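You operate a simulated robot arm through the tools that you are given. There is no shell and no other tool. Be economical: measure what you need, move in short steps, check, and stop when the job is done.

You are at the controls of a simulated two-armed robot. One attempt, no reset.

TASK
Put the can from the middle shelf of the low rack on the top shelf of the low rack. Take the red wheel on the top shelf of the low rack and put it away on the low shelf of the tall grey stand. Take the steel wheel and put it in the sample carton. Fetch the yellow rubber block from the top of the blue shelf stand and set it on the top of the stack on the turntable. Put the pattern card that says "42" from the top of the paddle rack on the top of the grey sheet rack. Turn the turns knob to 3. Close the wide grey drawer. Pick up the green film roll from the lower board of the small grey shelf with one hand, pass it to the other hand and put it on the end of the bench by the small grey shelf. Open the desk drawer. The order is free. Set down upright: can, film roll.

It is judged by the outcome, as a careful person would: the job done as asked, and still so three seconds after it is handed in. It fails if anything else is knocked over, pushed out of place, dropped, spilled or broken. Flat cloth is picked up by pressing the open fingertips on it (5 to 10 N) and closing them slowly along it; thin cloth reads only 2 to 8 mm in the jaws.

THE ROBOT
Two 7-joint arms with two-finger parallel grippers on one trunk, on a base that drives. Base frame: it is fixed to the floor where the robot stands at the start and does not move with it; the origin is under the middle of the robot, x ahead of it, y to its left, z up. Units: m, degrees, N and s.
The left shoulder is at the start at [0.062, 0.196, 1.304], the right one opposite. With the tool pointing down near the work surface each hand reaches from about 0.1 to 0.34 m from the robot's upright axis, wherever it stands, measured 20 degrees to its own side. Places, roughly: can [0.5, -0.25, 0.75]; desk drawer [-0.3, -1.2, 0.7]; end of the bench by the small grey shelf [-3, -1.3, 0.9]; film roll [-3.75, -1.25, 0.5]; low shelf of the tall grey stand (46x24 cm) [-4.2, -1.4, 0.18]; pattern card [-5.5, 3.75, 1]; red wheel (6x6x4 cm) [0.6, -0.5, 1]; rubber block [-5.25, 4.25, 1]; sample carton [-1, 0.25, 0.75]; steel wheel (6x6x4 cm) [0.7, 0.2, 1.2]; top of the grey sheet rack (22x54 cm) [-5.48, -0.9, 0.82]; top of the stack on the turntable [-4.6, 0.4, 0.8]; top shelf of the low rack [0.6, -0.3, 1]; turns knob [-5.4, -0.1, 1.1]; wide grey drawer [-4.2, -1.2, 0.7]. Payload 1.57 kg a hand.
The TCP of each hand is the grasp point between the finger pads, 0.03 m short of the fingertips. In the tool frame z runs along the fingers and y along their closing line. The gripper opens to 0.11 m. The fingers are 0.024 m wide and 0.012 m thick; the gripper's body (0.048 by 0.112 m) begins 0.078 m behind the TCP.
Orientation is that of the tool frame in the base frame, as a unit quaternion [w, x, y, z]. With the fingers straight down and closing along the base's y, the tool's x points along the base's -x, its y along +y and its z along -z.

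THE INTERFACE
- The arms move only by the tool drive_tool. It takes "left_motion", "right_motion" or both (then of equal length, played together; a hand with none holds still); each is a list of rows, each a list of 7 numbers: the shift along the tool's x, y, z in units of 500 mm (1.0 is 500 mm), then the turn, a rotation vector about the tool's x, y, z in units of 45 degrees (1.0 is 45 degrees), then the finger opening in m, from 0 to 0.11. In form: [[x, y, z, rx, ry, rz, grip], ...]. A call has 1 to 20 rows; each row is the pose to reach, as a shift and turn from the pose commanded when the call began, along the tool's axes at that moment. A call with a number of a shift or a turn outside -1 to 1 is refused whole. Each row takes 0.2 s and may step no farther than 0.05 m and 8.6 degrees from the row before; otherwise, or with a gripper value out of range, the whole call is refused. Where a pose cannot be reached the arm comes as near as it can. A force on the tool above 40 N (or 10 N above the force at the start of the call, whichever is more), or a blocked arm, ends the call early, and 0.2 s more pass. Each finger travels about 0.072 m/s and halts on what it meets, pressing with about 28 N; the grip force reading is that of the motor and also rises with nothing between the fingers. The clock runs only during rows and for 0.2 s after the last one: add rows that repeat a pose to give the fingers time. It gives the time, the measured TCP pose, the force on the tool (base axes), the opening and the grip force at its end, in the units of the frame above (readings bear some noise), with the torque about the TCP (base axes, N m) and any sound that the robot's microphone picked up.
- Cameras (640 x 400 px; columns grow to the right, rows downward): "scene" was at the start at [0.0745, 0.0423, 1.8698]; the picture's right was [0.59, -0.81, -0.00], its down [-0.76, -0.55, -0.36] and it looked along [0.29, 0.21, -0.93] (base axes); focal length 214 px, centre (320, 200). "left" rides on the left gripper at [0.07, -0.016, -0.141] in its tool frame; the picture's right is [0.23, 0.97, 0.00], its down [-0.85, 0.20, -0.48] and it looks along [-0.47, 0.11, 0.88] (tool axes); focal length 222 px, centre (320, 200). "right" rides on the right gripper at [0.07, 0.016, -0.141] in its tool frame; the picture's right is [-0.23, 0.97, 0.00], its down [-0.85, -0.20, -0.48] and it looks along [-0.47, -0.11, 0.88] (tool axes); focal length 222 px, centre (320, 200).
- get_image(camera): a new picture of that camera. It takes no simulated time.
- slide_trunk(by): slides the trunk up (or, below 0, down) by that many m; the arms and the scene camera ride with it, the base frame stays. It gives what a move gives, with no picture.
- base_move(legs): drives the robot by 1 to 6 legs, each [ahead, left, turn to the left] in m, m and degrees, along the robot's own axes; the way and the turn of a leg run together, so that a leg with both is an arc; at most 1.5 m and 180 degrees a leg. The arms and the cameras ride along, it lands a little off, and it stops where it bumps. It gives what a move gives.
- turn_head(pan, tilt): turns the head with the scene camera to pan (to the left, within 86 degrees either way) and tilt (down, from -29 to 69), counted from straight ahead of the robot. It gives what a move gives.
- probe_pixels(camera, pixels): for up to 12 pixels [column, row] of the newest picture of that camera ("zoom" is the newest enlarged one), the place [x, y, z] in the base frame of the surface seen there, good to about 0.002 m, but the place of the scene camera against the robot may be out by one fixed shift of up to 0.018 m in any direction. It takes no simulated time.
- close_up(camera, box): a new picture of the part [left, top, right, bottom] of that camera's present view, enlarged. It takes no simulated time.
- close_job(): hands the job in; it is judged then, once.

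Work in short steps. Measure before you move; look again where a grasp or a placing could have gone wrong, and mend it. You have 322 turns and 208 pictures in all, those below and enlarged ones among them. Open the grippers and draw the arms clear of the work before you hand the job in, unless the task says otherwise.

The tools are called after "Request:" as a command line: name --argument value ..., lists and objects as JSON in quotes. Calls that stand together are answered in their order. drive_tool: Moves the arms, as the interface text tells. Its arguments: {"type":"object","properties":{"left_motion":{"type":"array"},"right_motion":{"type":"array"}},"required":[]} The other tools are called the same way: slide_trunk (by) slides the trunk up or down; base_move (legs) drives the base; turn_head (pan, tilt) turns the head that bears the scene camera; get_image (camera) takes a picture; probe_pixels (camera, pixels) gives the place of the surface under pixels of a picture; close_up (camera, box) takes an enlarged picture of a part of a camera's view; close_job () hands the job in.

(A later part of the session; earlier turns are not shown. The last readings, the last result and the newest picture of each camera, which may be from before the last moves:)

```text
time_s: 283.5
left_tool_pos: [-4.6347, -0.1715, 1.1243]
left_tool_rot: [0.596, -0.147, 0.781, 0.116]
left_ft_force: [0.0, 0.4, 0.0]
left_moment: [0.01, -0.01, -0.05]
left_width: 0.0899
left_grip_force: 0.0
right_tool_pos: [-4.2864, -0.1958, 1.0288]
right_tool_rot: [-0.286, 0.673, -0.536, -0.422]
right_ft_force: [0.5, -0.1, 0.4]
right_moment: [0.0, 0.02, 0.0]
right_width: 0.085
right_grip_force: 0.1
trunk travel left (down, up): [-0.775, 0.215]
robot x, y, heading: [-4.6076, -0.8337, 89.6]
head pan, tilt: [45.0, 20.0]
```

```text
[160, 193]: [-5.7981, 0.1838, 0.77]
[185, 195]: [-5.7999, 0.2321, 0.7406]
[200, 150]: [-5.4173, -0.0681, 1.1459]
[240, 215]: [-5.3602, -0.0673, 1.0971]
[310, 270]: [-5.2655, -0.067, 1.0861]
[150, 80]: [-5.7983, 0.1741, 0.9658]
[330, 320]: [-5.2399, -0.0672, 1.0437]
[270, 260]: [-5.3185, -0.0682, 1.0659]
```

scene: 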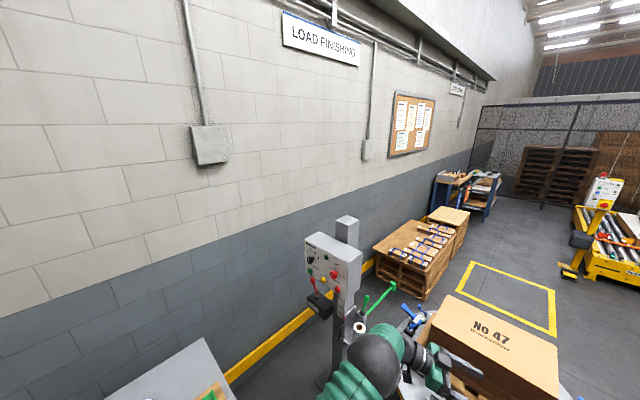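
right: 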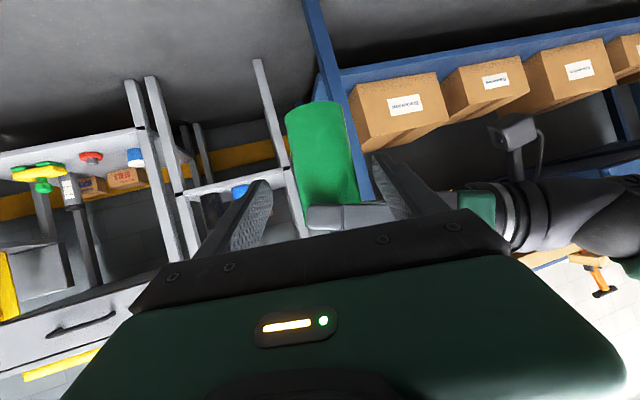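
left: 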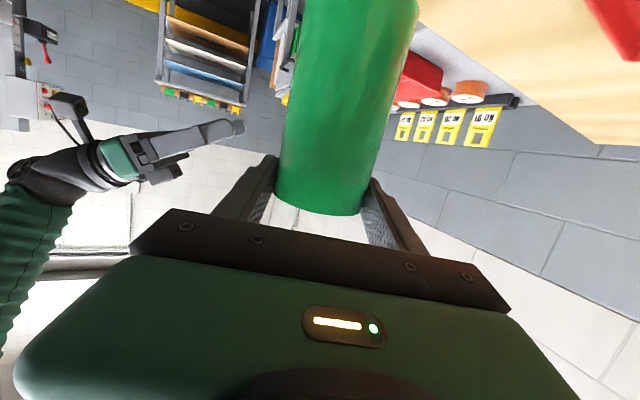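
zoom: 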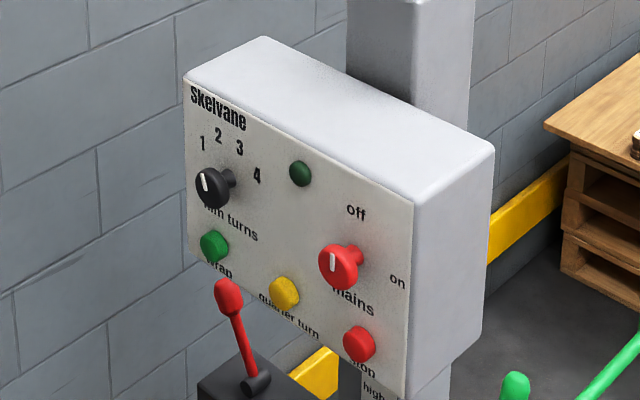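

The knob "film turns" has marks 1–4; I move left to see it frontally.

Request:
base_move --legs '[[-0.05, 0.4, 0]]'

Request:
turn_head --pan 22 --tilt 28

Request:
get_image --camera "scene"

```text
time_s: 286.0
left_tool_pos: [-5.0324, -0.2223, 1.1254]
left_tool_rot: [0.598, -0.148, 0.779, 0.117]
left_ft_force: [-0.6, -0.1, -0.1]
left_moment: [-0.01, -0.05, -0.06]
left_width: 0.0901
left_grip_force: 0.2
right_tool_pos: [-4.6834, -0.2483, 1.0313]
right_tool_rot: [-0.287, 0.673, -0.536, -0.421]
right_ft_force: [-0.6, 0.5, -0.1]
right_moment: [-0.03, -0.04, -0.02]
right_width: 0.0851
right_grip_force: 0.0
trunk travel left (down, up): [-0.775, 0.215]
robot x, y, heading: [-4.9975, -0.8836, 89.8]
head pan, tilt: [45.0, 20.0]
```

```text
time_s: 286.9
left_tool_pos: [-5.0436, -0.229, 1.1265]
left_tool_rot: [0.604, -0.148, 0.775, 0.118]
left_ft_force: [-0.7, -0.4, -0.4]
left_moment: [-0.01, 0.02, 0.0]
left_width: 0.09
left_grip_force: 0.1
right_tool_pos: [-4.6946, -0.2513, 1.0363]
right_tool_rot: [-0.291, 0.676, -0.533, -0.417]
right_ft_force: [-0.3, -0.5, -0.3]
right_moment: [-0.02, -0.01, -0.01]
right_width: 0.0851
right_grip_force: 0.1
trunk travel left (down, up): [-0.775, 0.215]
robot x, y, heading: [-4.9969, -0.8829, 89.6]
head pan, tilt: [22.0, 28.0]
```

```text
92 pictures are left
```

scene: 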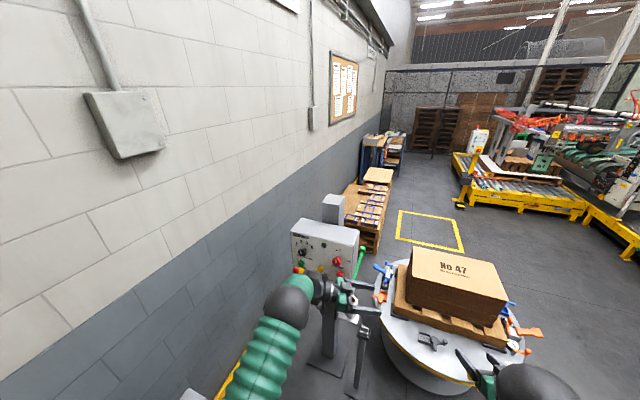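

Request:
close_up --camera "scene" --box '[285, 210, 365, 275]'

Request:
probe_pixels --camera "zoom" --pixels '[[150, 258], [138, 262], [125, 225], [155, 220], [185, 235], [205, 260], [175, 275], [160, 300]]'

```text
6.15 times, centred on (325, 242) of scene
```

zoom: 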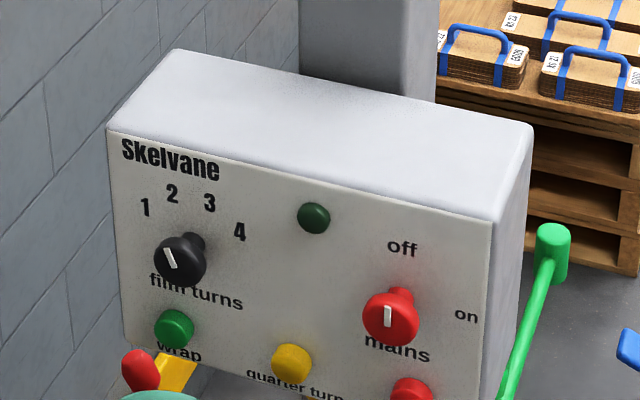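

```text
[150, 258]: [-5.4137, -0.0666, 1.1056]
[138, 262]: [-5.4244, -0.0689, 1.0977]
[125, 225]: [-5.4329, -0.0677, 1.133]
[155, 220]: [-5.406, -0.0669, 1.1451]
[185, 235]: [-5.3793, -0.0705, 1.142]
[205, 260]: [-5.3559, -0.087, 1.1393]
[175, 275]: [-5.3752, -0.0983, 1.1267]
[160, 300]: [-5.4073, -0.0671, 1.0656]
```

I probe the label positions and the knob cap for exact angles.

Request:
probe_pixels --camera "zoom" --pixels '[[145, 207], [172, 193], [209, 202], [240, 231], [180, 258], [190, 240], [160, 262], [200, 268], [180, 283], [166, 248], [176, 268], [388, 315]]'

```text
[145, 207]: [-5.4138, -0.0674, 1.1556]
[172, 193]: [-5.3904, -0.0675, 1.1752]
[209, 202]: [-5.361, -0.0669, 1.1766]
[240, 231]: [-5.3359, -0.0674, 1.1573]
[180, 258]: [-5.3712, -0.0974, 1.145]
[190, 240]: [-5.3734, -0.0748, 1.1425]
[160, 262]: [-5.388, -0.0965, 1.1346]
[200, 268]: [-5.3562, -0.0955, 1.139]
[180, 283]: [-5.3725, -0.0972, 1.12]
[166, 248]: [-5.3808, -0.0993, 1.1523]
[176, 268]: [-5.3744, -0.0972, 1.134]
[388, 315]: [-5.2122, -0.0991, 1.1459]
```

Labels are at -60°, -20°, +20°, +60° around centre [-5.375, 1.133]; the pointer is at -19°, i.e. on 2. I must turn it 40° clockwise to 3. First I point the left hand straight at the panel.

Request:
drive_tool --left_motion '[[0, 0, 0, -0.151, -0.027, -0.019, 0.09], [0, 0, 0, -0.301, -0.055, -0.038, 0.08], [0, 0, 0, -0.452, -0.082, -0.058, 0.07], [0, 0, 0, -0.602, -0.11, -0.077, 0.06], [0, 0, 0, -0.753, -0.137, -0.096, 0.06]]'

Request:
drive_tool --left_motion '[[0, 0, 0, -0.151, -0.027, -0.019, 0.06], [0, 0, 0, -0.301, -0.055, -0.038, 0.06], [0, 0, 0, -0.452, -0.082, -0.058, 0.06], [0, 0, 0, -0.602, -0.11, -0.077, 0.06], [0, 0, 0, -0.753, -0.137, -0.096, 0.06]]'

```text
time_s: 288.1
left_tool_pos: [-5.0428, -0.2265, 1.1257]
left_tool_rot: [0.578, -0.34, 0.668, 0.324]
left_ft_force: [-0.3, 0.0, 0.4]
left_moment: [0.02, 0.04, 0.03]
left_width: 0.06
left_grip_force: 0.1
right_tool_pos: [-4.6942, -0.25, 1.0354]
right_tool_rot: [-0.29, 0.676, -0.534, -0.417]
right_ft_force: [0.5, 0.2, 0.0]
right_moment: [-0.02, 0.05, 0.0]
right_width: 0.0847
right_grip_force: 0.1
trunk travel left (down, up): [-0.775, 0.215]
robot x, y, heading: [-4.9978, -0.8852, 89.9]
head pan, tilt: [22.0, 28.0]
```

```text
time_s: 289.2
left_tool_pos: [-5.0437, -0.2272, 1.1263]
left_tool_rot: [-0.499, 0.501, -0.5, -0.5]
left_ft_force: [0.4, -0.1, 0.5]
left_moment: [-0.01, -0.03, -0.03]
left_width: 0.0596
left_grip_force: 0.1
right_tool_pos: [-4.694, -0.25, 1.0366]
right_tool_rot: [-0.291, 0.675, -0.534, -0.418]
right_ft_force: [0.2, -0.6, -0.3]
right_moment: [-0.02, 0.0, -0.03]
right_width: 0.085
right_grip_force: 0.1
trunk travel left (down, up): [-0.775, 0.215]
robot x, y, heading: [-4.9962, -0.8813, 90.0]
head pan, tilt: [22.0, 28.0]
```

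The hand now points straight at the panel. I slide it left to the knob's x and height, staying 10 cm off.

Request:
drive_tool --left_motion '[[0, 0.094, 0, 0, 0, 0, 0.06], [0, 0.188, 0, 0, 0, 0, 0.06], [0, 0.282, 0, 0, 0, 0, 0.06], [-0.004, 0.376, 0, 0, 0, 0, 0.06], [-0.008, 0.47, 0, 0, 0, 0, 0.06], [-0.012, 0.564, 0, 0, 0, 0, 0.06], [-0.014, 0.662, 0, 0, 0, 0, 0.06]]'

Request:
get_image --camera "left"

```text
time_s: 290.9
left_tool_pos: [-5.3783, -0.2258, 1.1326]
left_tool_rot: [0.501, -0.501, 0.501, 0.498]
left_ft_force: [-0.2, 0.0, -0.5]
left_moment: [0.01, -0.04, -0.07]
left_width: 0.0599
left_grip_force: 0.1
right_tool_pos: [-4.6963, -0.2506, 1.0379]
right_tool_rot: [-0.292, 0.676, -0.533, -0.417]
right_ft_force: [-0.6, 0.3, -0.5]
right_moment: [-0.03, -0.01, -0.02]
right_width: 0.0849
right_grip_force: 0.0
trunk travel left (down, up): [-0.775, 0.215]
robot x, y, heading: [-4.998, -0.8808, 89.9]
head pan, tilt: [22.0, 28.0]
```

```text
90 pictures are left
```

left: 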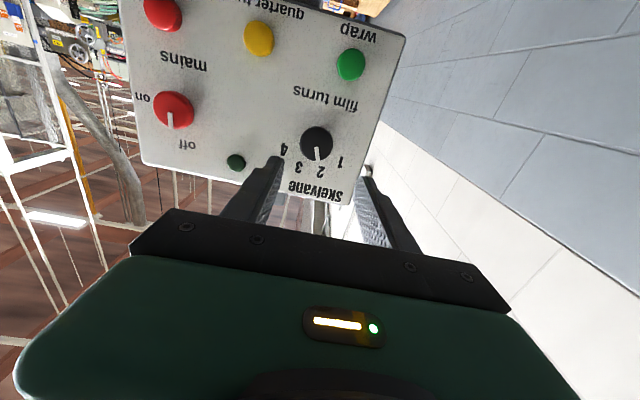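

Confirmed: the pointer is on 2. I measure the knob centre with the wrist camera.

Request:
close_up --camera "left" --box '[260, 80, 380, 200]'

Request:
probe_pixels --camera "left" --pixels '[[302, 143], [331, 143], [316, 130], [316, 157], [316, 143], [340, 162], [320, 172], [297, 168], [284, 150]]'

```text
3.33 times, centred on (320, 140) of left
```

zoom: 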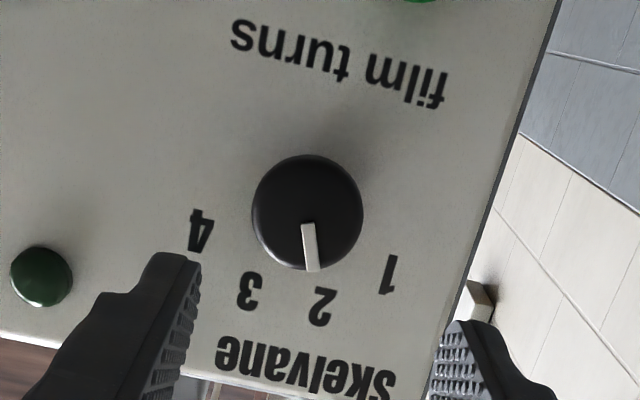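

```text
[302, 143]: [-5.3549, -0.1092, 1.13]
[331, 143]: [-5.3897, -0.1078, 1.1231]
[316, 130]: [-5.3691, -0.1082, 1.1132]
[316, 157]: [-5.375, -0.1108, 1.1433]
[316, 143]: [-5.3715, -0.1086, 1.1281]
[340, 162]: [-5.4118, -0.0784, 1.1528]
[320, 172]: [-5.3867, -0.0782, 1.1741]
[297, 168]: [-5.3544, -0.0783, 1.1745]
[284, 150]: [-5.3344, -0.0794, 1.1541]
```

Knob face at y -0.109, panel at -0.078. I nudge the base ahead 5 cm, then pre-roll the hand -20° and advance around the knob.

Request:
base_move --legs '[[0.05, 0, 0]]'

Request:
get_image --camera "left"

Request:
probe_pixels --camera "left" --pixels '[[300, 150], [320, 150], [336, 150], [318, 135], [318, 165]]'

```text
time_s: 291.8
left_tool_pos: [-5.371, -0.1846, 1.1391]
left_tool_rot: [0.504, -0.497, 0.498, 0.5]
left_ft_force: [-0.4, -0.6, 1.0]
left_moment: [-0.01, 0.01, -0.04]
left_width: 0.0597
left_grip_force: 0.0
right_tool_pos: [-4.6882, -0.211, 1.0436]
right_tool_rot: [-0.297, 0.674, -0.532, -0.419]
right_ft_force: [0.7, -0.5, 0.0]
right_moment: [-0.04, -0.02, 0.0]
right_width: 0.0851
right_grip_force: 0.1
trunk travel left (down, up): [-0.775, 0.215]
robot x, y, heading: [-4.9923, -0.8321, 89.5]
head pan, tilt: [22.0, 28.0]
```

```text
88 pictures are left
```

left: 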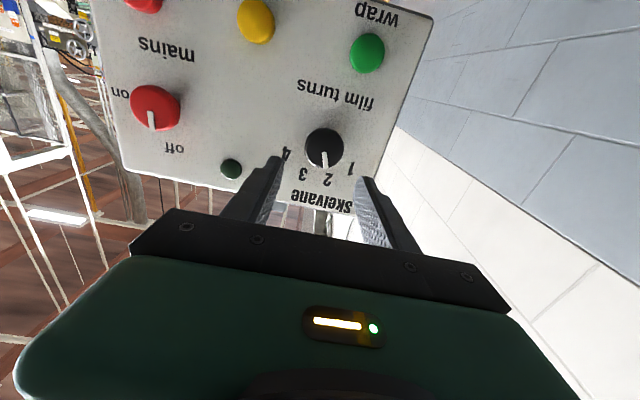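

```text
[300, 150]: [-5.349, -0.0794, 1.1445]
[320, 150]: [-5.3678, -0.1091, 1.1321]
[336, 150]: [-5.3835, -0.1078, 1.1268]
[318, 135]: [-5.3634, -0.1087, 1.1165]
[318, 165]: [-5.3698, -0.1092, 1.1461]
```

Knob centre ≈ [-5.371, 1.130]. I pre-roll the hand by -20° and read the settled pose.

Request:
drive_tool --left_motion '[[0, 0, 0, 0, 0, -0.15, 0.06], [0, 0, 0, 0, 0, -0.3, 0.06], [0, 0, 0, 0, 0, -0.444, 0.06], [0, 0, 0, 0, 0, -0.444, 0.06], [0, 0, 0, 0, 0, -0.444, 0.06]]'

```text
time_s: 293.0
left_tool_pos: [-5.3812, -0.1752, 1.1291]
left_tool_rot: [0.583, -0.581, 0.403, 0.401]
left_ft_force: [0.2, -0.3, 0.4]
left_moment: [0.0, 0.0, -0.03]
left_width: 0.0599
left_grip_force: 0.0
right_tool_pos: [-4.6994, -0.2025, 1.0414]
right_tool_rot: [-0.295, 0.678, -0.532, -0.413]
right_ft_force: [0.2, -0.8, -0.5]
right_moment: [-0.01, -0.01, 0.0]
right_width: 0.0849
right_grip_force: 0.1
trunk travel left (down, up): [-0.775, 0.215]
robot x, y, heading: [-4.9886, -0.8348, 89.5]
head pan, tilt: [22.0, 28.0]
```

I centre on the knob and advance to straddle it, then close.

Request:
drive_tool --left_motion '[[0.005, -0.02, 0.0, 0, 0, 0, 0.055], [0.005, -0.02, 0.06, 0, 0, 0, 0.055], [0.005, -0.02, 0.12, 0, 0, 0, 0.055], [0.005, -0.02, 0.12, 0, 0, 0, 0.055]]'

Request:
get_image --camera "left"

```text
time_s: 294.0
left_tool_pos: [-5.3712, -0.114, 1.1305]
left_tool_rot: [0.582, -0.581, 0.403, 0.4]
left_ft_force: [0.5, 0.0, 0.3]
left_moment: [-0.03, 0.01, 0.03]
left_width: 0.055
left_grip_force: 0.1
right_tool_pos: [-4.6996, -0.2022, 1.0399]
right_tool_rot: [-0.296, 0.678, -0.533, -0.412]
right_ft_force: [0.2, 0.0, -0.8]
right_moment: [-0.02, -0.04, 0.01]
right_width: 0.0851
right_grip_force: 0.1
trunk travel left (down, up): [-0.775, 0.215]
robot x, y, heading: [-4.9925, -0.8329, 89.5]
head pan, tilt: [22.0, 28.0]
```

```text
87 pictures are left
```

left: 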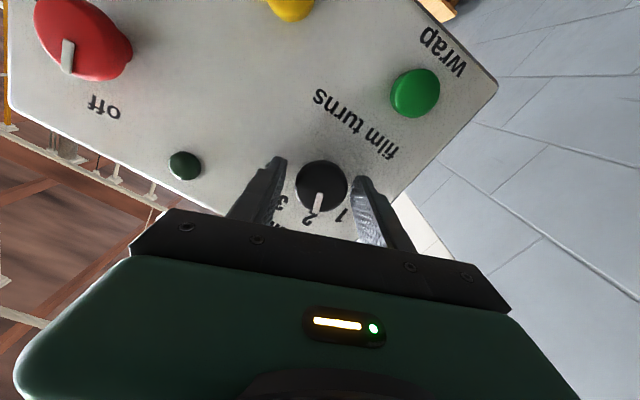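

Centred on the knob. I close on it, then turn 40° clockwise.

Request:
drive_tool --left_motion '[[0, 0, 0, 0, 0, 0, 0.04], [0, 0, 0, 0, 0, 0, 0.025], [0, 0, 0, 0, 0, 0, 0.025], [0, 0, 0, 0, 0, 0.15, 0.025], [0, 0, 0, 0, 0, 0.3, 0.025], [0, 0, 0, 0, 0, 0.45, 0.025], [0, 0, 0, 0, 0, 0.6, 0.025], [0, 0, 0, 0, 0, 0.75, 0.025], [0, 0, 0, 0, 0, 0.88, 0.025], [0, 0, 0, 0, 0, 0.88, 0.025]]'

Request:
get_image --camera "left"

```text
time_s: 296.2
left_tool_pos: [-5.3717, -0.114, 1.1297]
left_tool_rot: [0.412, -0.41, 0.576, 0.574]
left_ft_force: [-1.9, 2.0, 2.9]
left_moment: [-0.45, 0.03, 0.62]
left_width: 0.0397
left_grip_force: 44.6
right_tool_pos: [-4.6982, -0.2017, 1.0412]
right_tool_rot: [-0.296, 0.677, -0.533, -0.412]
right_ft_force: [-0.7, 0.2, 0.6]
right_moment: [-0.01, -0.03, 0.01]
right_width: 0.085
right_grip_force: 0.0
trunk travel left (down, up): [-0.775, 0.215]
robot x, y, heading: [-4.9908, -0.8362, 89.5]
head pan, tilt: [22.0, 28.0]
```

```text
86 pictures are left
```

left: 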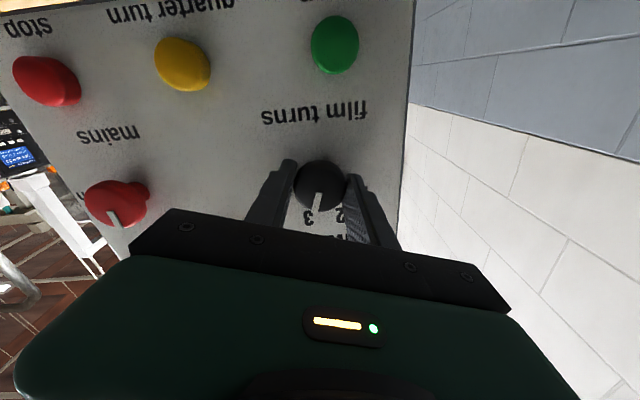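

The pointer appears at 3. I release, back off and check.

Request:
drive_tool --left_motion '[[0, 0, 0, 0, 0, 0, 0.045], [0, 0, 0, 0, 0, 0, 0.055], [0, 0, -0.02, 0, 0, 0, 0.06], [0, 0, -0.1, 0, 0, 0, 0.06], [0, 0, -0.18, 0, 0, 0, 0.06]]'

Request:
close_up --camera "left" --box '[240, 60, 400, 200]'

```text
time_s: 297.4
left_tool_pos: [-5.3723, -0.2068, 1.1299]
left_tool_rot: [0.414, -0.41, 0.576, 0.574]
left_ft_force: [0.8, -0.3, 0.4]
left_moment: [0.01, 0.0, 0.0]
left_width: 0.0599
left_grip_force: 0.0
right_tool_pos: [-4.7, -0.2028, 1.0423]
right_tool_rot: [-0.297, 0.677, -0.533, -0.412]
right_ft_force: [0.1, -0.5, -1.1]
right_moment: [0.03, -0.01, -0.01]
right_width: 0.0849
right_grip_force: 0.1
trunk travel left (down, up): [-0.775, 0.215]
robot x, y, heading: [-4.9911, -0.8297, 89.7]
head pan, tilt: [22.0, 28.0]
```

```text
2.86 times, centred on (320, 130) of left
```

zoom: 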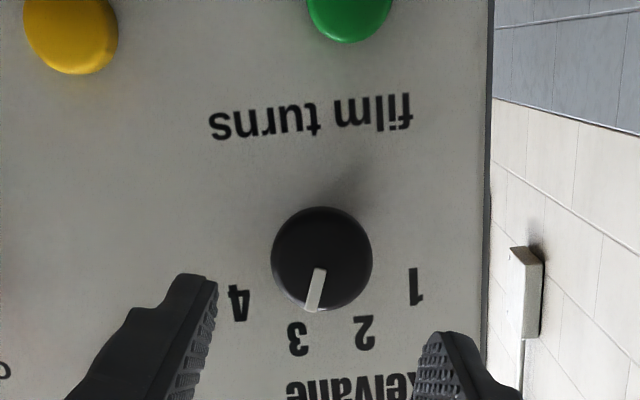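

I probe the pointer's ends to compute its angle exactly.

Request:
probe_pixels --camera "zoom" --pixels '[[318, 272], [313, 303], [277, 258], [368, 258], [322, 215], [238, 303], [297, 338], [365, 332], [415, 285]]'

```text
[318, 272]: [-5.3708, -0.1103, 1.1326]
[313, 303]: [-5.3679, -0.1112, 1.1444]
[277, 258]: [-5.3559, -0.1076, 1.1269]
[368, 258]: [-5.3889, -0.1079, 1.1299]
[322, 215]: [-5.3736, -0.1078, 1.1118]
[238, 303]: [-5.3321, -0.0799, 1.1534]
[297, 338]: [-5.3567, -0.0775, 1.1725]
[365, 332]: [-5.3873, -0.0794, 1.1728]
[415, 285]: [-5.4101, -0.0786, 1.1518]
```

The pointer is at about +14°, the mark 3 at about +19°. I re-grip and turn 5° more.

Request:
drive_tool --left_motion '[[0, 0, 0.08, 0, 0, 0, 0.06], [0, 0, 0.16, 0, 0, 0, 0.055], [0, 0, 0.184, 0, 0, 0, 0.05], [0, 0, 0.184, 0, 0, 0, 0.035], [0, 0, 0.184, 0, 0, 0, 0.025], [0, 0, 0.184, 0, 0, 0.06, 0.025], [0, 0, 0.184, 0, 0, 0.12, 0.025], [0, 0, 0.184, 0, 0, 0.12, 0.025], [0, 0, 0.184, 0, 0, 0.12, 0.045], [0, 0, 0.184, 0, 0, 0.12, 0.06], [0, 0, 0.1, 0, 0, 0.12, 0.06], [0, 0, 0.02, 0, 0, 0.12, 0.06]]'

Request:
close_up --camera "left" --box '[240, 60, 400, 200]'

```text
time_s: 300.0
left_tool_pos: [-5.372, -0.1971, 1.1301]
left_tool_rot: [0.386, -0.383, 0.594, 0.593]
left_ft_force: [-0.1, -1.3, 0.5]
left_moment: [0.0, -0.02, -0.01]
left_width: 0.0604
left_grip_force: 0.1
right_tool_pos: [-4.7002, -0.2011, 1.0429]
right_tool_rot: [-0.297, 0.677, -0.533, -0.411]
right_ft_force: [-0.5, 0.2, 0.0]
right_moment: [0.02, -0.01, -0.04]
right_width: 0.085
right_grip_force: 0.1
trunk travel left (down, up): [-0.775, 0.215]
robot x, y, heading: [-4.994, -0.8365, 89.3]
head pan, tilt: [22.0, 28.0]
```

```text
2.86 times, centred on (320, 130) of left
```

zoom: 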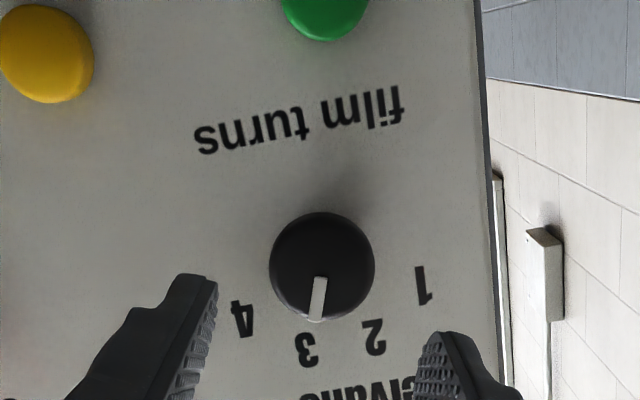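

Request:
probe_pixels --camera "zoom" --pixels '[[320, 282], [315, 316], [320, 300], [242, 318], [305, 350], [373, 338], [423, 285], [273, 265], [372, 265]]'

```text
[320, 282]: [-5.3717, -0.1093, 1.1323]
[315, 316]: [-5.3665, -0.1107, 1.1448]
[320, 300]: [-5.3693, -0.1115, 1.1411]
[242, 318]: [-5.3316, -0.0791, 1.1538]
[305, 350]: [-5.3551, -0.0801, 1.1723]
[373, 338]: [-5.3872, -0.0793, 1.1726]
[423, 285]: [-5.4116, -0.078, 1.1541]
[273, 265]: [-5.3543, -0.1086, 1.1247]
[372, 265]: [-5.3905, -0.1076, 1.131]
```

The pointer is now at ≈19–22°, on 3. Knob done. I back away, go right to x≈-3.6, and look north.

Request:
base_move --legs '[[-0.1, 0, 0], [0, -1.35, 0]]'

Request:
turn_head --pan 10 --tilt 20

Request:
get_image --camera "scene"

```text
time_s: 307.5
left_tool_pos: [-4.0249, -0.3061, 1.1284]
left_tool_rot: [0.386, -0.383, 0.595, 0.592]
left_ft_force: [-0.1, 0.6, -0.6]
left_moment: [0.01, -0.03, 0.03]
left_width: 0.06
left_grip_force: 0.1
right_tool_pos: [-3.3529, -0.3118, 1.0417]
right_tool_rot: [-0.297, 0.677, -0.534, -0.41]
right_ft_force: [0.1, -0.5, -0.2]
right_moment: [0.0, -0.02, 0.01]
right_width: 0.0849
right_grip_force: 0.0
trunk travel left (down, up): [-0.775, 0.215]
robot x, y, heading: [-3.6458, -0.9406, 89.5]
head pan, tilt: [22.0, 28.0]
```

```text
time_s: 308.2
left_tool_pos: [-4.0236, -0.3078, 1.1306]
left_tool_rot: [0.387, -0.383, 0.594, 0.592]
left_ft_force: [-0.4, 0.6, 0.0]
left_moment: [-0.01, -0.02, -0.03]
left_width: 0.0602
left_grip_force: 0.0
right_tool_pos: [-3.3511, -0.3147, 1.0422]
right_tool_rot: [-0.298, 0.676, -0.533, -0.412]
right_ft_force: [0.3, -0.5, -0.1]
right_moment: [0.01, -0.01, 0.02]
right_width: 0.0851
right_grip_force: 0.1
trunk travel left (down, up): [-0.775, 0.215]
robot x, y, heading: [-3.6413, -0.9412, 89.6]
head pan, tilt: [10.0, 20.0]
```

```text
83 pictures are left
```

scene: 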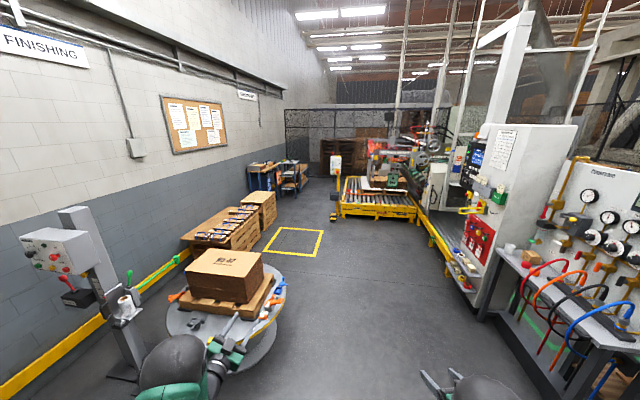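

The floor northward is clear. I drive 3.6 m ahead (a little to the left).

Request:
base_move --legs '[[1.4, 0.05, 0.4], [1.4, 0, 0], [0.8, 0, 0]]'

Request:
turn_head --pan 45 --tilt 25

Request:
get_image --camera "scene"

```text
time_s: 323.9
left_tool_pos: [-3.9996, 2.8877, 1.1304]
left_tool_rot: [0.393, -0.374, 0.6, 0.588]
left_ft_force: [0.4, -0.5, 0.3]
left_moment: [0.03, 0.01, 0.03]
left_width: 0.0599
left_grip_force: 0.0
right_tool_pos: [-3.3301, 2.8569, 1.0392]
right_tool_rot: [-0.295, 0.674, -0.539, -0.41]
right_ft_force: [0.6, -0.5, 0.8]
right_moment: [0.03, 0.03, 0.03]
right_width: 0.085
right_grip_force: 0.1
trunk travel left (down, up): [-0.775, 0.215]
robot x, y, heading: [-3.6384, 2.2419, 88.1]
head pan, tilt: [10.0, 20.0]
stopped in leg 3: the force on the tool passed its limit at 218 N (the readings are from after the stop); the commanded pose is now the measured one
```

```text
time_s: 324.9
left_tool_pos: [-3.9999, 2.8847, 1.1303]
left_tool_rot: [0.394, -0.374, 0.599, 0.588]
left_ft_force: [0.1, 0.5, 0.2]
left_moment: [0.0, 0.0, 0.0]
left_width: 0.0601
left_grip_force: 0.1
right_tool_pos: [-3.3325, 2.8552, 1.0408]
right_tool_rot: [-0.298, 0.673, -0.54, -0.408]
right_ft_force: [0.0, 0.2, 0.0]
right_moment: [0.01, 0.0, 0.01]
right_width: 0.0852
right_grip_force: 0.1
trunk travel left (down, up): [-0.775, 0.215]
robot x, y, heading: [-3.6376, 2.2417, 87.8]
head pan, tilt: [45.0, 25.0]
```

```text
82 pictures are left
```

scene: 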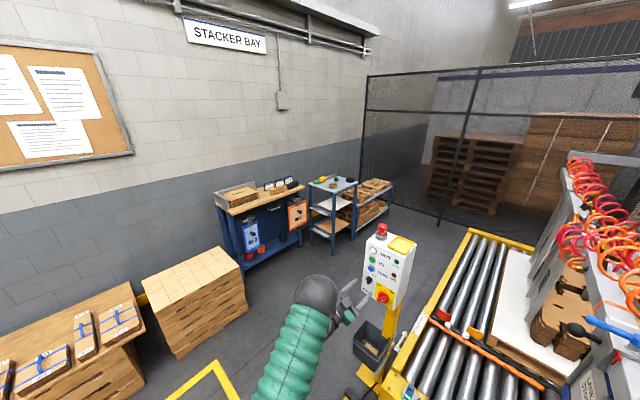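

The left hand bumped the yellow control post. I back away 0.3 m at once and inspect it.

Request:
base_move --legs '[[-0.35, 0, 2]]'

Request:
turn_head --pan 25 --tilt 25

Request:
get_image --camera "scene"

```text
time_s: 327.2
left_tool_pos: [-4.0315, 2.5241, 1.1299]
left_tool_rot: [0.384, -0.386, 0.592, 0.594]
left_ft_force: [0.0, 0.1, -0.7]
left_moment: [-0.01, 0.01, -0.01]
left_width: 0.0601
left_grip_force: 0.0
right_tool_pos: [-3.362, 2.5164, 1.0394]
right_tool_rot: [-0.289, 0.684, -0.527, -0.413]
right_ft_force: [0.4, 0.0, 0.3]
right_moment: [0.0, -0.02, -0.02]
right_width: 0.0849
right_grip_force: 0.1
trunk travel left (down, up): [-0.775, 0.215]
robot x, y, heading: [-3.6458, 1.8899, 90.0]
head pan, tilt: [45.0, 25.0]
```

```text
time_s: 328.0
left_tool_pos: [-4.0304, 2.5192, 1.1337]
left_tool_rot: [0.385, -0.385, 0.591, 0.595]
left_ft_force: [-0.5, -0.8, 0.0]
left_moment: [-0.02, 0.02, 0.01]
left_width: 0.06
left_grip_force: 0.2
right_tool_pos: [-3.3609, 2.5122, 1.0425]
right_tool_rot: [-0.292, 0.682, -0.527, -0.414]
right_ft_force: [-0.1, 0.2, -0.4]
right_moment: [0.04, -0.01, 0.02]
right_width: 0.0852
right_grip_force: 0.1
trunk travel left (down, up): [-0.775, 0.215]
robot x, y, heading: [-3.6471, 1.8909, 90.2]
head pan, tilt: [25.0, 25.0]
```

```text
81 pictures are left
```

scene: 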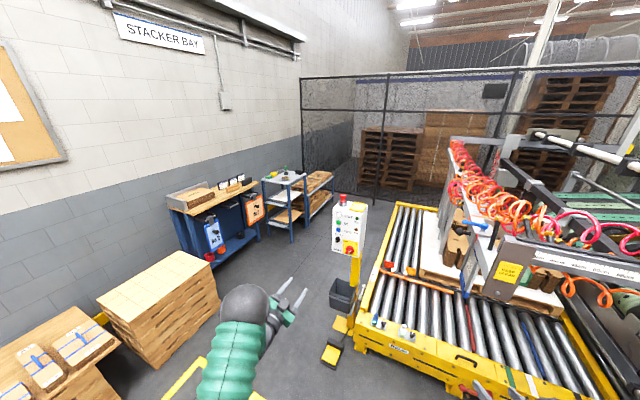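

The post is upright and intact. I probe the paddle rack, the blue stand, the post and the pallet to plan the route.

Request:
probe_pixels --camera "scene" --pixels '[[350, 230], [345, 350], [217, 300], [240, 250], [200, 205], [240, 188], [285, 180], [300, 215], [290, 240], [330, 200], [265, 180], [225, 265]]'

Request:
close_up --camera "scene" --box '[160, 155, 350, 275]'

```text
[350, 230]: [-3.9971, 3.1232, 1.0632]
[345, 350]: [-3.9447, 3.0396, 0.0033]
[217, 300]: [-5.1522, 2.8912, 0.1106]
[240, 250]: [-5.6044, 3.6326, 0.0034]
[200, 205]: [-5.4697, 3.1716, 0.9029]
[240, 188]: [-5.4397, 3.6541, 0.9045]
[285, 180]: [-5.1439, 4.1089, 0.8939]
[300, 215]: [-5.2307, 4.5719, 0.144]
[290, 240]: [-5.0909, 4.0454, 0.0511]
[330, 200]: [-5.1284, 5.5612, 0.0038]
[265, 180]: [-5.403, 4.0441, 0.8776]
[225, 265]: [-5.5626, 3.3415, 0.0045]
```

```text
3.33 times, centred on (255, 215) of scene
```

zoom: 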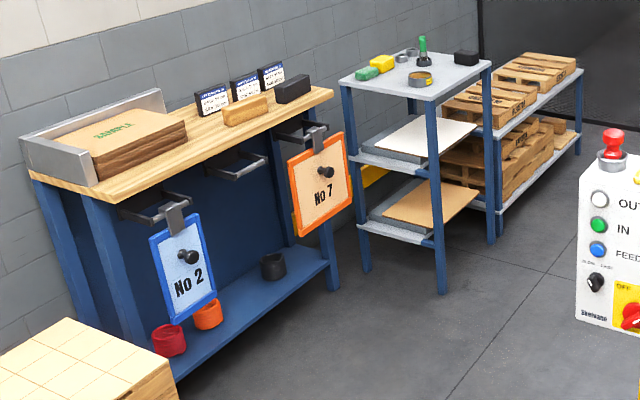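

I see three cards standing at the back of the paddle rack and the yellow block on the blue stand. I drive around to (-4.45,3.5) and face -x.

Request:
base_move --legs '[[0, 0.85, 0], [1.4, 0, 0], [0.2, 0, 0], [0, 0, 90]]'

Request:
turn_head --pan 0 --tilt 35

Request:
get_image --camera "scene"

```text
time_s: 344.2
left_tool_pos: [-5.1257, 3.1245, 1.1322]
left_tool_rot: [-0.147, -0.69, 0.148, 0.693]
left_ft_force: [-0.2, -0.3, 0.3]
left_moment: [-0.02, -0.04, -0.02]
left_width: 0.0601
left_grip_force: 0.1
right_tool_pos: [-5.1134, 3.7948, 1.0422]
right_tool_rot: [0.086, 0.856, 0.107, -0.499]
right_ft_force: [0.1, -0.2, -0.7]
right_moment: [-0.02, 0.01, 0.0]
right_width: 0.0849
right_grip_force: 0.1
trunk travel left (down, up): [-0.775, 0.215]
robot x, y, heading: [-4.4984, 3.5086, 180.0]
head pan, tilt: [25.0, 25.0]
```

```text
time_s: 345.1
left_tool_pos: [-5.1226, 3.1235, 1.1335]
left_tool_rot: [-0.148, -0.689, 0.149, 0.694]
left_ft_force: [0.0, -0.3, 0.3]
left_moment: [0.01, 0.0, -0.01]
left_width: 0.0599
left_grip_force: 0.1
right_tool_pos: [-5.111, 3.7936, 1.0424]
right_tool_rot: [0.086, 0.855, 0.108, -0.5]
right_ft_force: [0.1, 1.1, -0.3]
right_moment: [0.0, -0.02, 0.01]
right_width: 0.0853
right_grip_force: 0.1
trunk travel left (down, up): [-0.775, 0.215]
robot x, y, heading: [-4.4934, 3.5041, 179.8]
head pan, tilt: [0.0, 35.0]
```

```text
79 pictures are left
```

scene: 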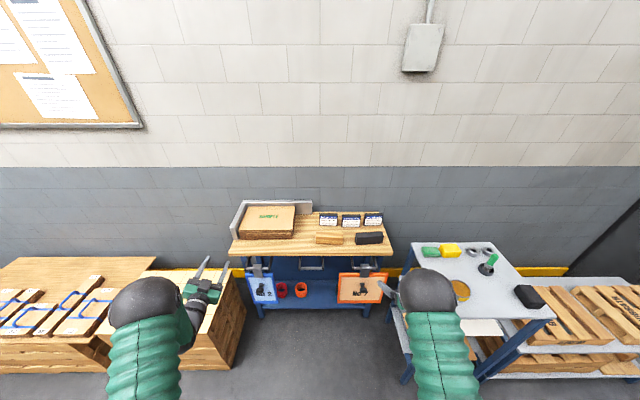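

Request:
close_up --camera "scene" --box '[295, 195, 415, 260]'

Request:
probe_pixels --camera "scene" --pixels '[[328, 218], [350, 219], [373, 218], [328, 226], [350, 227], [373, 225], [369, 236], [330, 236], [340, 253], [425, 250], [450, 248], [460, 285]]'

```text
5.33 times, centred on (355, 228) of scene
```

zoom: 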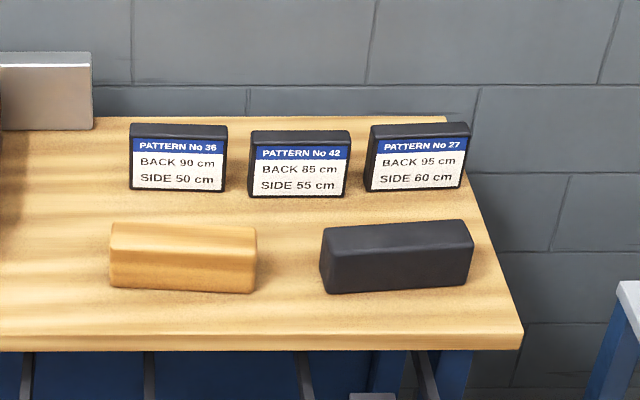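

```text
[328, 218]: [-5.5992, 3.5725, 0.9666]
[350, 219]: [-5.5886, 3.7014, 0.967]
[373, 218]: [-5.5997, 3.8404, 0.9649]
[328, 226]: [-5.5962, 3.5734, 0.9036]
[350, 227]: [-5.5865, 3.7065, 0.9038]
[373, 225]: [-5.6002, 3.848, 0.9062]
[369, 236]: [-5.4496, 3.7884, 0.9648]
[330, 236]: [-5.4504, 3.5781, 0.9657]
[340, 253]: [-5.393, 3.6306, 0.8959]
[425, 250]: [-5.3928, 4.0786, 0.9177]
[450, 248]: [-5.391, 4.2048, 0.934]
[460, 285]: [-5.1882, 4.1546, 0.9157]
```

Card "PATTERN No 42" is the middle one: centre [-5.592,3.703], z 0.904–0.975, thin along x. I'll grip its top edge with the left hand pointing right-and-down (closing along x). I rotate the left hand accordingly.

Request:
drive_tool --left_motion '[[0, 0, 0, 0.165, 0.03, 0.03, 0.06], [0, 0, 0, 0.329, 0.06, 0.06, 0.06], [0, 0, 0, 0.494, 0.09, 0.091, 0.06], [0, 0, 0, 0.659, 0.121, 0.121, 0.06], [0, 0, 0, 0.823, 0.151, 0.151, 0.06], [0, 0, 0, 0.988, 0.181, 0.1815, 0.06]]'

Request:
drive_tool --left_motion '[[0, 0, 0, 0.165, 0.03, 0.03, 0.06], [0, 0, 0, 0.329, 0.06, 0.06, 0.06], [0, 0, 0, 0.494, 0.09, 0.091, 0.06], [0, 0, 0, 0.659, 0.121, 0.121, 0.06], [0, 0, 0, 0.823, 0.151, 0.151, 0.06], [0, 0, 0, 0.988, 0.181, 0.1815, 0.06]]'

```text
time_s: 346.5
left_tool_pos: [-5.1234, 3.1234, 1.1318]
left_tool_rot: [-0.067, 0.728, -0.437, -0.524]
left_ft_force: [-0.5, -0.1, -0.7]
left_moment: [0.0, 0.0, 0.02]
left_width: 0.0601
left_grip_force: 0.0
right_tool_pos: [-5.1123, 3.7928, 1.0428]
right_tool_rot: [0.085, 0.855, 0.108, -0.5]
right_ft_force: [0.5, 0.3, 0.6]
right_moment: [0.03, 0.05, 0.02]
right_width: 0.0849
right_grip_force: 0.0
trunk travel left (down, up): [-0.775, 0.215]
robot x, y, heading: [-4.4938, 3.5033, 179.8]
head pan, tilt: [0.0, 35.0]
```

```text
time_s: 347.9
left_tool_pos: [-5.0723, 3.1619, 1.1462]
left_tool_rot: [0.268, -0.651, 0.657, 0.27]
left_ft_force: [-0.6, 0.3, -0.3]
left_moment: [-0.03, 0.03, -0.02]
left_width: 0.0602
left_grip_force: 0.2
left hand out of reach, approached as far as the arm can: row 5, 6
right_tool_pos: [-5.1113, 3.7973, 1.0418]
right_tool_rot: [0.087, 0.855, 0.107, -0.5]
right_ft_force: [0.4, 0.5, -0.2]
right_moment: [-0.01, 0.04, 0.05]
right_width: 0.0852
right_grip_force: 0.1
trunk travel left (down, up): [-0.775, 0.215]
robot x, y, heading: [-4.4949, 3.5077, 179.6]
head pan, tilt: [0.0, 35.0]
```

The left hand is oriented (pointing +y and down 45°, closing along x). Before moving over, I take the yellow block with the right hand; I zoom on the blue stand's top.

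Request:
close_up --camera "scene" --box '[400, 230, 560, 330]'

Request:
probe_pixels --camera "zoom" --pixels '[[200, 65], [180, 80], [240, 80], [205, 100], [110, 95], [260, 100], [300, 85], [360, 150], [375, 110], [250, 210], [200, 55], [150, 100]]'

```text
4.00 times, centred on (480, 280) of scene
```

zoom: 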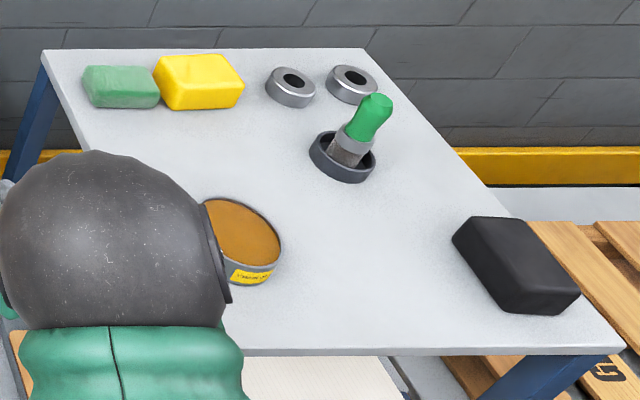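

```text
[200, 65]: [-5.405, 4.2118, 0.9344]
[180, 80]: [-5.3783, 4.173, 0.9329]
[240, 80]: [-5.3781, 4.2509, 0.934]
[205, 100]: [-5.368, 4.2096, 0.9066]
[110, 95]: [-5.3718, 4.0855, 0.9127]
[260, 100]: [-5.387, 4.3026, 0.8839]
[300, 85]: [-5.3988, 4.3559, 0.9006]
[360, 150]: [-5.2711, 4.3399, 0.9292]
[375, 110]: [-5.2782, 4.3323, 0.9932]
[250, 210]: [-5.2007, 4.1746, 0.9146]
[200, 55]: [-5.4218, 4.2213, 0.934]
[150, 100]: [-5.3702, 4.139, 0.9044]
```

The yellow block is wide along y (~0.12) and ~0.065 deep in x, so it must be gripped along x too. I rotate the right hand to point left-and-down (yaw +90°, pitch 50°).

Request:
drive_tool --right_motion '[[0, 0, 0, -0.125, 0.043, -0.109, 0.085], [0, 0, 0, -0.25, 0.086, -0.218, 0.085], [0, 0, 0, -0.375, 0.13, -0.327, 0.085], [0, 0, 0, -0.501, 0.173, -0.436, 0.085], [0, 0, 0, -0.626, 0.216, -0.545, 0.085]]'

Request:
drive_tool --right_motion '[[0, 0, 0, -0.125, 0.043, -0.109, 0.085], [0, 0, 0, -0.25, 0.086, -0.218, 0.085], [0, 0, 0, -0.375, 0.13, -0.327, 0.085], [0, 0, 0, -0.501, 0.173, -0.436, 0.085], [0, 0, 0, -0.626, 0.216, -0.545, 0.085]]'

```text
time_s: 349.1
left_tool_pos: [-5.0742, 3.1595, 1.1447]
left_tool_rot: [0.269, -0.651, 0.655, 0.273]
left_ft_force: [0.2, -0.6, -0.3]
left_moment: [0.01, 0.02, -0.03]
left_width: 0.0599
left_grip_force: 0.1
right_tool_pos: [-5.1118, 3.7947, 1.0419]
right_tool_rot: [0.175, 0.805, 0.41, -0.392]
right_ft_force: [0.8, -0.5, 0.5]
right_moment: [0.01, 0.04, -0.02]
right_width: 0.085
right_grip_force: 0.1
trunk travel left (down, up): [-0.775, 0.215]
robot x, y, heading: [-4.4929, 3.5075, 179.6]
head pan, tilt: [0.0, 35.0]
```

```text
time_s: 350.3
left_tool_pos: [-5.0753, 3.1594, 1.1459]
left_tool_rot: [0.27, -0.651, 0.656, 0.272]
left_ft_force: [0.2, 0.1, 0.2]
left_moment: [-0.01, -0.02, -0.01]
left_width: 0.0601
left_grip_force: 0.1
right_tool_pos: [-5.1127, 3.7947, 1.0418]
right_tool_rot: [0.242, 0.665, 0.664, -0.24]
right_ft_force: [-0.1, -0.6, -0.7]
right_moment: [0.0, -0.02, 0.01]
right_width: 0.085
right_grip_force: 0.1
trunk travel left (down, up): [-0.775, 0.215]
robot x, y, heading: [-4.4953, 3.5063, 179.7]
head pan, tilt: [0.0, 35.0]
```

Both hands are oriented. I raise the trunk a little and drive so the right hand hovers above the yellow block.

Request:
slide_trunk --by 0.06

Request:
base_move --legs '[[0, -0.41, 0], [0.28, 0, 0]]'

Request:
get_image --camera "right"

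```text
time_s: 351.3
left_tool_pos: [-5.0739, 3.159, 1.204]
left_tool_rot: [0.27, -0.651, 0.655, 0.273]
left_ft_force: [0.5, 1.0, -0.7]
left_moment: [0.02, -0.01, -0.05]
left_width: 0.0602
left_grip_force: 0.1
right_tool_pos: [-5.112, 3.7945, 1.1031]
right_tool_rot: [0.241, 0.666, 0.663, -0.241]
right_ft_force: [0.2, -0.2, -0.6]
right_moment: [-0.02, 0.04, -0.02]
right_width: 0.085
right_grip_force: 0.1
trunk travel left (down, up): [-0.835, 0.155]
robot x, y, heading: [-4.4957, 3.5051, 179.8]
head pan, tilt: [0.0, 35.0]
```

```text
time_s: 355.4
left_tool_pos: [-5.3523, 3.569, 1.2063]
left_tool_rot: [0.269, -0.651, 0.655, 0.274]
left_ft_force: [0.0, 0.3, -0.1]
left_moment: [0.0, -0.01, 0.0]
left_width: 0.06
left_grip_force: 0.1
right_tool_pos: [-5.3898, 4.2056, 1.1046]
right_tool_rot: [0.24, 0.665, 0.664, -0.243]
right_ft_force: [0.9, -0.7, 0.5]
right_moment: [0.01, 0.05, -0.03]
right_width: 0.0852
right_grip_force: 0.0
trunk travel left (down, up): [-0.835, 0.155]
robot x, y, heading: [-4.7795, 3.9162, 179.9]
head pan, tilt: [0.0, 35.0]
```

```text
76 pictures are left
```

right: 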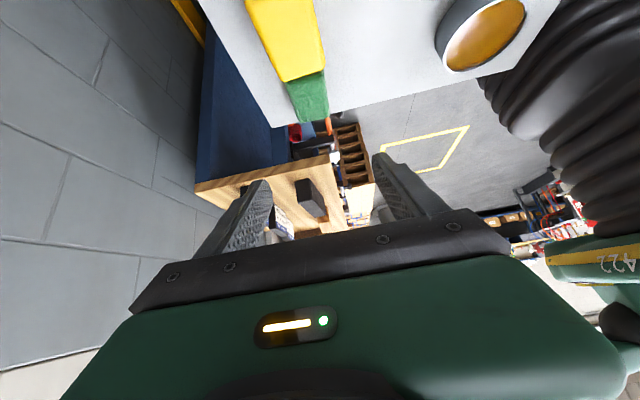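

The yellow block shows at (285,40). I probe its top face and edges.

Request:
probe_pixels --camera "right" --pixels '[[284, 76], [320, 64], [252, 15], [310, 15], [290, 45], [300, 72], [322, 85], [320, 110], [230, 60], [340, 60], [305, 100], [275, 60]]'

Request:
close_up --camera "right" --box '[200, 0, 380, 130]'

```text
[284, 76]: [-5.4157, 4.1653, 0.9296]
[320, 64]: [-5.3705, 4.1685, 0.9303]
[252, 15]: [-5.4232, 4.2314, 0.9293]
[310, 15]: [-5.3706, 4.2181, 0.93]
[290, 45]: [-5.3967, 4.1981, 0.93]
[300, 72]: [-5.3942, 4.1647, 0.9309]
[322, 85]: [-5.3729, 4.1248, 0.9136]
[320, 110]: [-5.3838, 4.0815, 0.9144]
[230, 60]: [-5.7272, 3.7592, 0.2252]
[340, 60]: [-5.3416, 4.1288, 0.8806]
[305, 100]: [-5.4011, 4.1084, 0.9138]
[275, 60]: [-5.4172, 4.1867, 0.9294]
```

```text
3.08 times, centred on (290, 65) of right
```

zoom: 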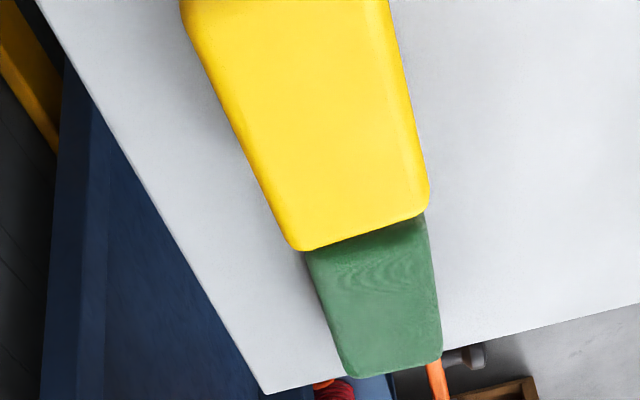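

The block spans x -5.42…-5.367, top 0.930, table 0.881. I lower the right hand vertically to TCP z 0.918.

Request:
drive_tool --right_motion '[[0.062, -0.004, 0.07, 0, 0, 0, 0.085], [0.123, -0.008, 0.141, 0, 0, 0, 0.085], [0.185, -0.008, 0.211, 0, 0, 0, 0.085], [0.244, -0.008, 0.278, 0, 0, 0, 0.085], [0.244, -0.008, 0.278, 0, 0, 0, 0.085]]'

Request:
get_image --camera "right"

```text
time_s: 356.3
left_tool_pos: [-5.3467, 3.5685, 1.2086]
left_tool_rot: [0.267, -0.65, 0.656, 0.274]
left_ft_force: [0.3, -0.1, 0.1]
left_moment: [0.01, -0.01, 0.06]
left_width: 0.0601
left_grip_force: 0.0
right_tool_pos: [-5.3759, 4.2036, 0.9605]
right_tool_rot: [0.234, 0.662, 0.666, -0.253]
right_ft_force: [-0.1, -0.3, -0.1]
right_moment: [0.0, -0.06, 0.01]
right_width: 0.0848
right_grip_force: 0.1
right hand out of reach, approached as far as the arm can: row 2, 3, 4
trunk travel left (down, up): [-0.835, 0.155]
robot x, y, heading: [-4.7726, 3.9182, 179.7]
head pan, tilt: [0.0, 35.0]
stopped in row 4 (right hand): the force on the tool passed its limit at 66 N (the readings are from after the stop); the commanded pose is now the measured one
```

```text
74 pictures are left
```

right: 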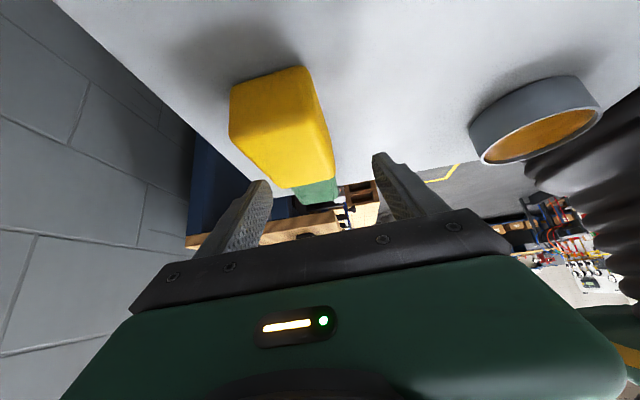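

The rear fingertip touched the block's top because the arm drifted 1.8 cm. I raise a little and re-measure.

Request:
drive_tool --right_motion '[[-0.05, 0, -0.06, 0, 0, 0, 0.085], [-0.05, 0, -0.06, 0, 0, 0, 0.09]]'

Request:
get_image --camera "right"

Request:
probe_pixels --camera "right" --pixels '[[245, 95], [300, 80], [275, 90], [270, 150], [310, 130], [290, 120], [320, 140], [295, 60]]'

```text
time_s: 356.9
left_tool_pos: [-5.3484, 3.5703, 1.2085]
left_tool_rot: [0.269, -0.65, 0.656, 0.274]
left_ft_force: [0.0, 0.2, 0.5]
left_moment: [-0.01, -0.03, -0.01]
left_width: 0.0602
left_grip_force: 0.0
right_tool_pos: [-5.3763, 4.2057, 0.9978]
right_tool_rot: [0.234, 0.662, 0.666, -0.252]
right_ft_force: [0.0, 0.3, 0.2]
right_moment: [-0.02, 0.0, 0.01]
right_width: 0.09
right_grip_force: 0.0
trunk travel left (down, up): [-0.835, 0.155]
robot x, y, heading: [-4.774, 3.9146, 179.5]
head pan, tilt: [0.0, 35.0]
```

```text
73 pictures are left
```

right: 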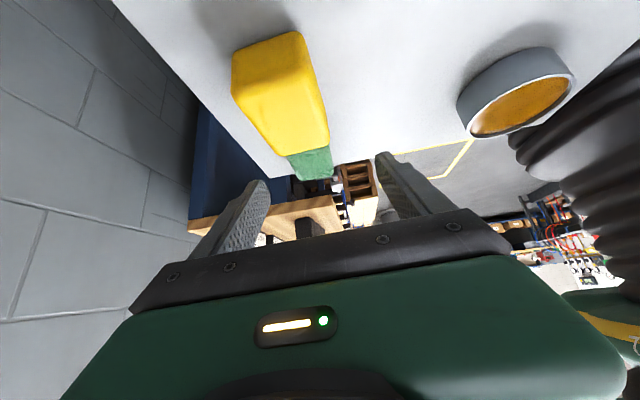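

```text
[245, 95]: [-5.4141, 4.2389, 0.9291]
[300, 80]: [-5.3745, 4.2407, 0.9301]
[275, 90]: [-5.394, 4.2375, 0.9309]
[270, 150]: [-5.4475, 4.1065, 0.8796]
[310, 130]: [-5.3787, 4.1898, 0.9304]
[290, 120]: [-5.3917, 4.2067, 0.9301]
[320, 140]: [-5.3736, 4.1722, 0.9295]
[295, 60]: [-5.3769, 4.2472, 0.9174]
```

The block hasn't moved (centre [-5.396,4.207]). I raise the arm within easy reach, re-centre at x -5.396, and will lower with the trunk instead.

Request:
drive_tool --right_motion '[[-0.043, -0.015, -0.05, 0, 0, 0, 0.09], [-0.086, -0.03, -0.1, 0, 0, 0, 0.09], [-0.128, -0.045, -0.152, 0, 0, 0, 0.09], [-0.128, -0.045, -0.152, 0, 0, 0, 0.09]]'

Request:
slide_trunk --by -0.1

```text
time_s: 357.9
left_tool_pos: [-5.3516, 3.5698, 1.2077]
left_tool_rot: [0.269, -0.65, 0.656, 0.273]
left_ft_force: [0.0, -0.2, -0.3]
left_moment: [-0.01, -0.03, 0.01]
left_width: 0.0603
left_grip_force: 0.1
right_tool_pos: [-5.3973, 4.2047, 1.0958]
right_tool_rot: [0.235, 0.662, 0.666, -0.25]
right_ft_force: [0.5, 0.0, -0.1]
right_moment: [-0.02, 0.01, 0.0]
right_width: 0.0901
right_grip_force: 0.1
trunk travel left (down, up): [-0.835, 0.155]
robot x, y, heading: [-4.7685, 3.921, 179.7]
head pan, tilt: [0.0, 35.0]
```

```text
time_s: 359.3
left_tool_pos: [-5.3501, 3.5688, 1.1061]
left_tool_rot: [0.269, -0.65, 0.656, 0.274]
left_ft_force: [-0.1, 0.8, -0.5]
left_moment: [0.02, -0.02, 0.0]
left_width: 0.0601
left_grip_force: 0.0
right_tool_pos: [-5.3984, 4.2049, 0.997]
right_tool_rot: [0.235, 0.662, 0.666, -0.251]
right_ft_force: [-0.1, 0.3, 0.2]
right_moment: [-0.01, 0.01, 0.05]
right_width: 0.0901
right_grip_force: 0.0
trunk travel left (down, up): [-0.735, 0.255]
robot x, y, heading: [-4.7762, 3.9159, 179.9]
head pan, tilt: [0.0, 35.0]
```

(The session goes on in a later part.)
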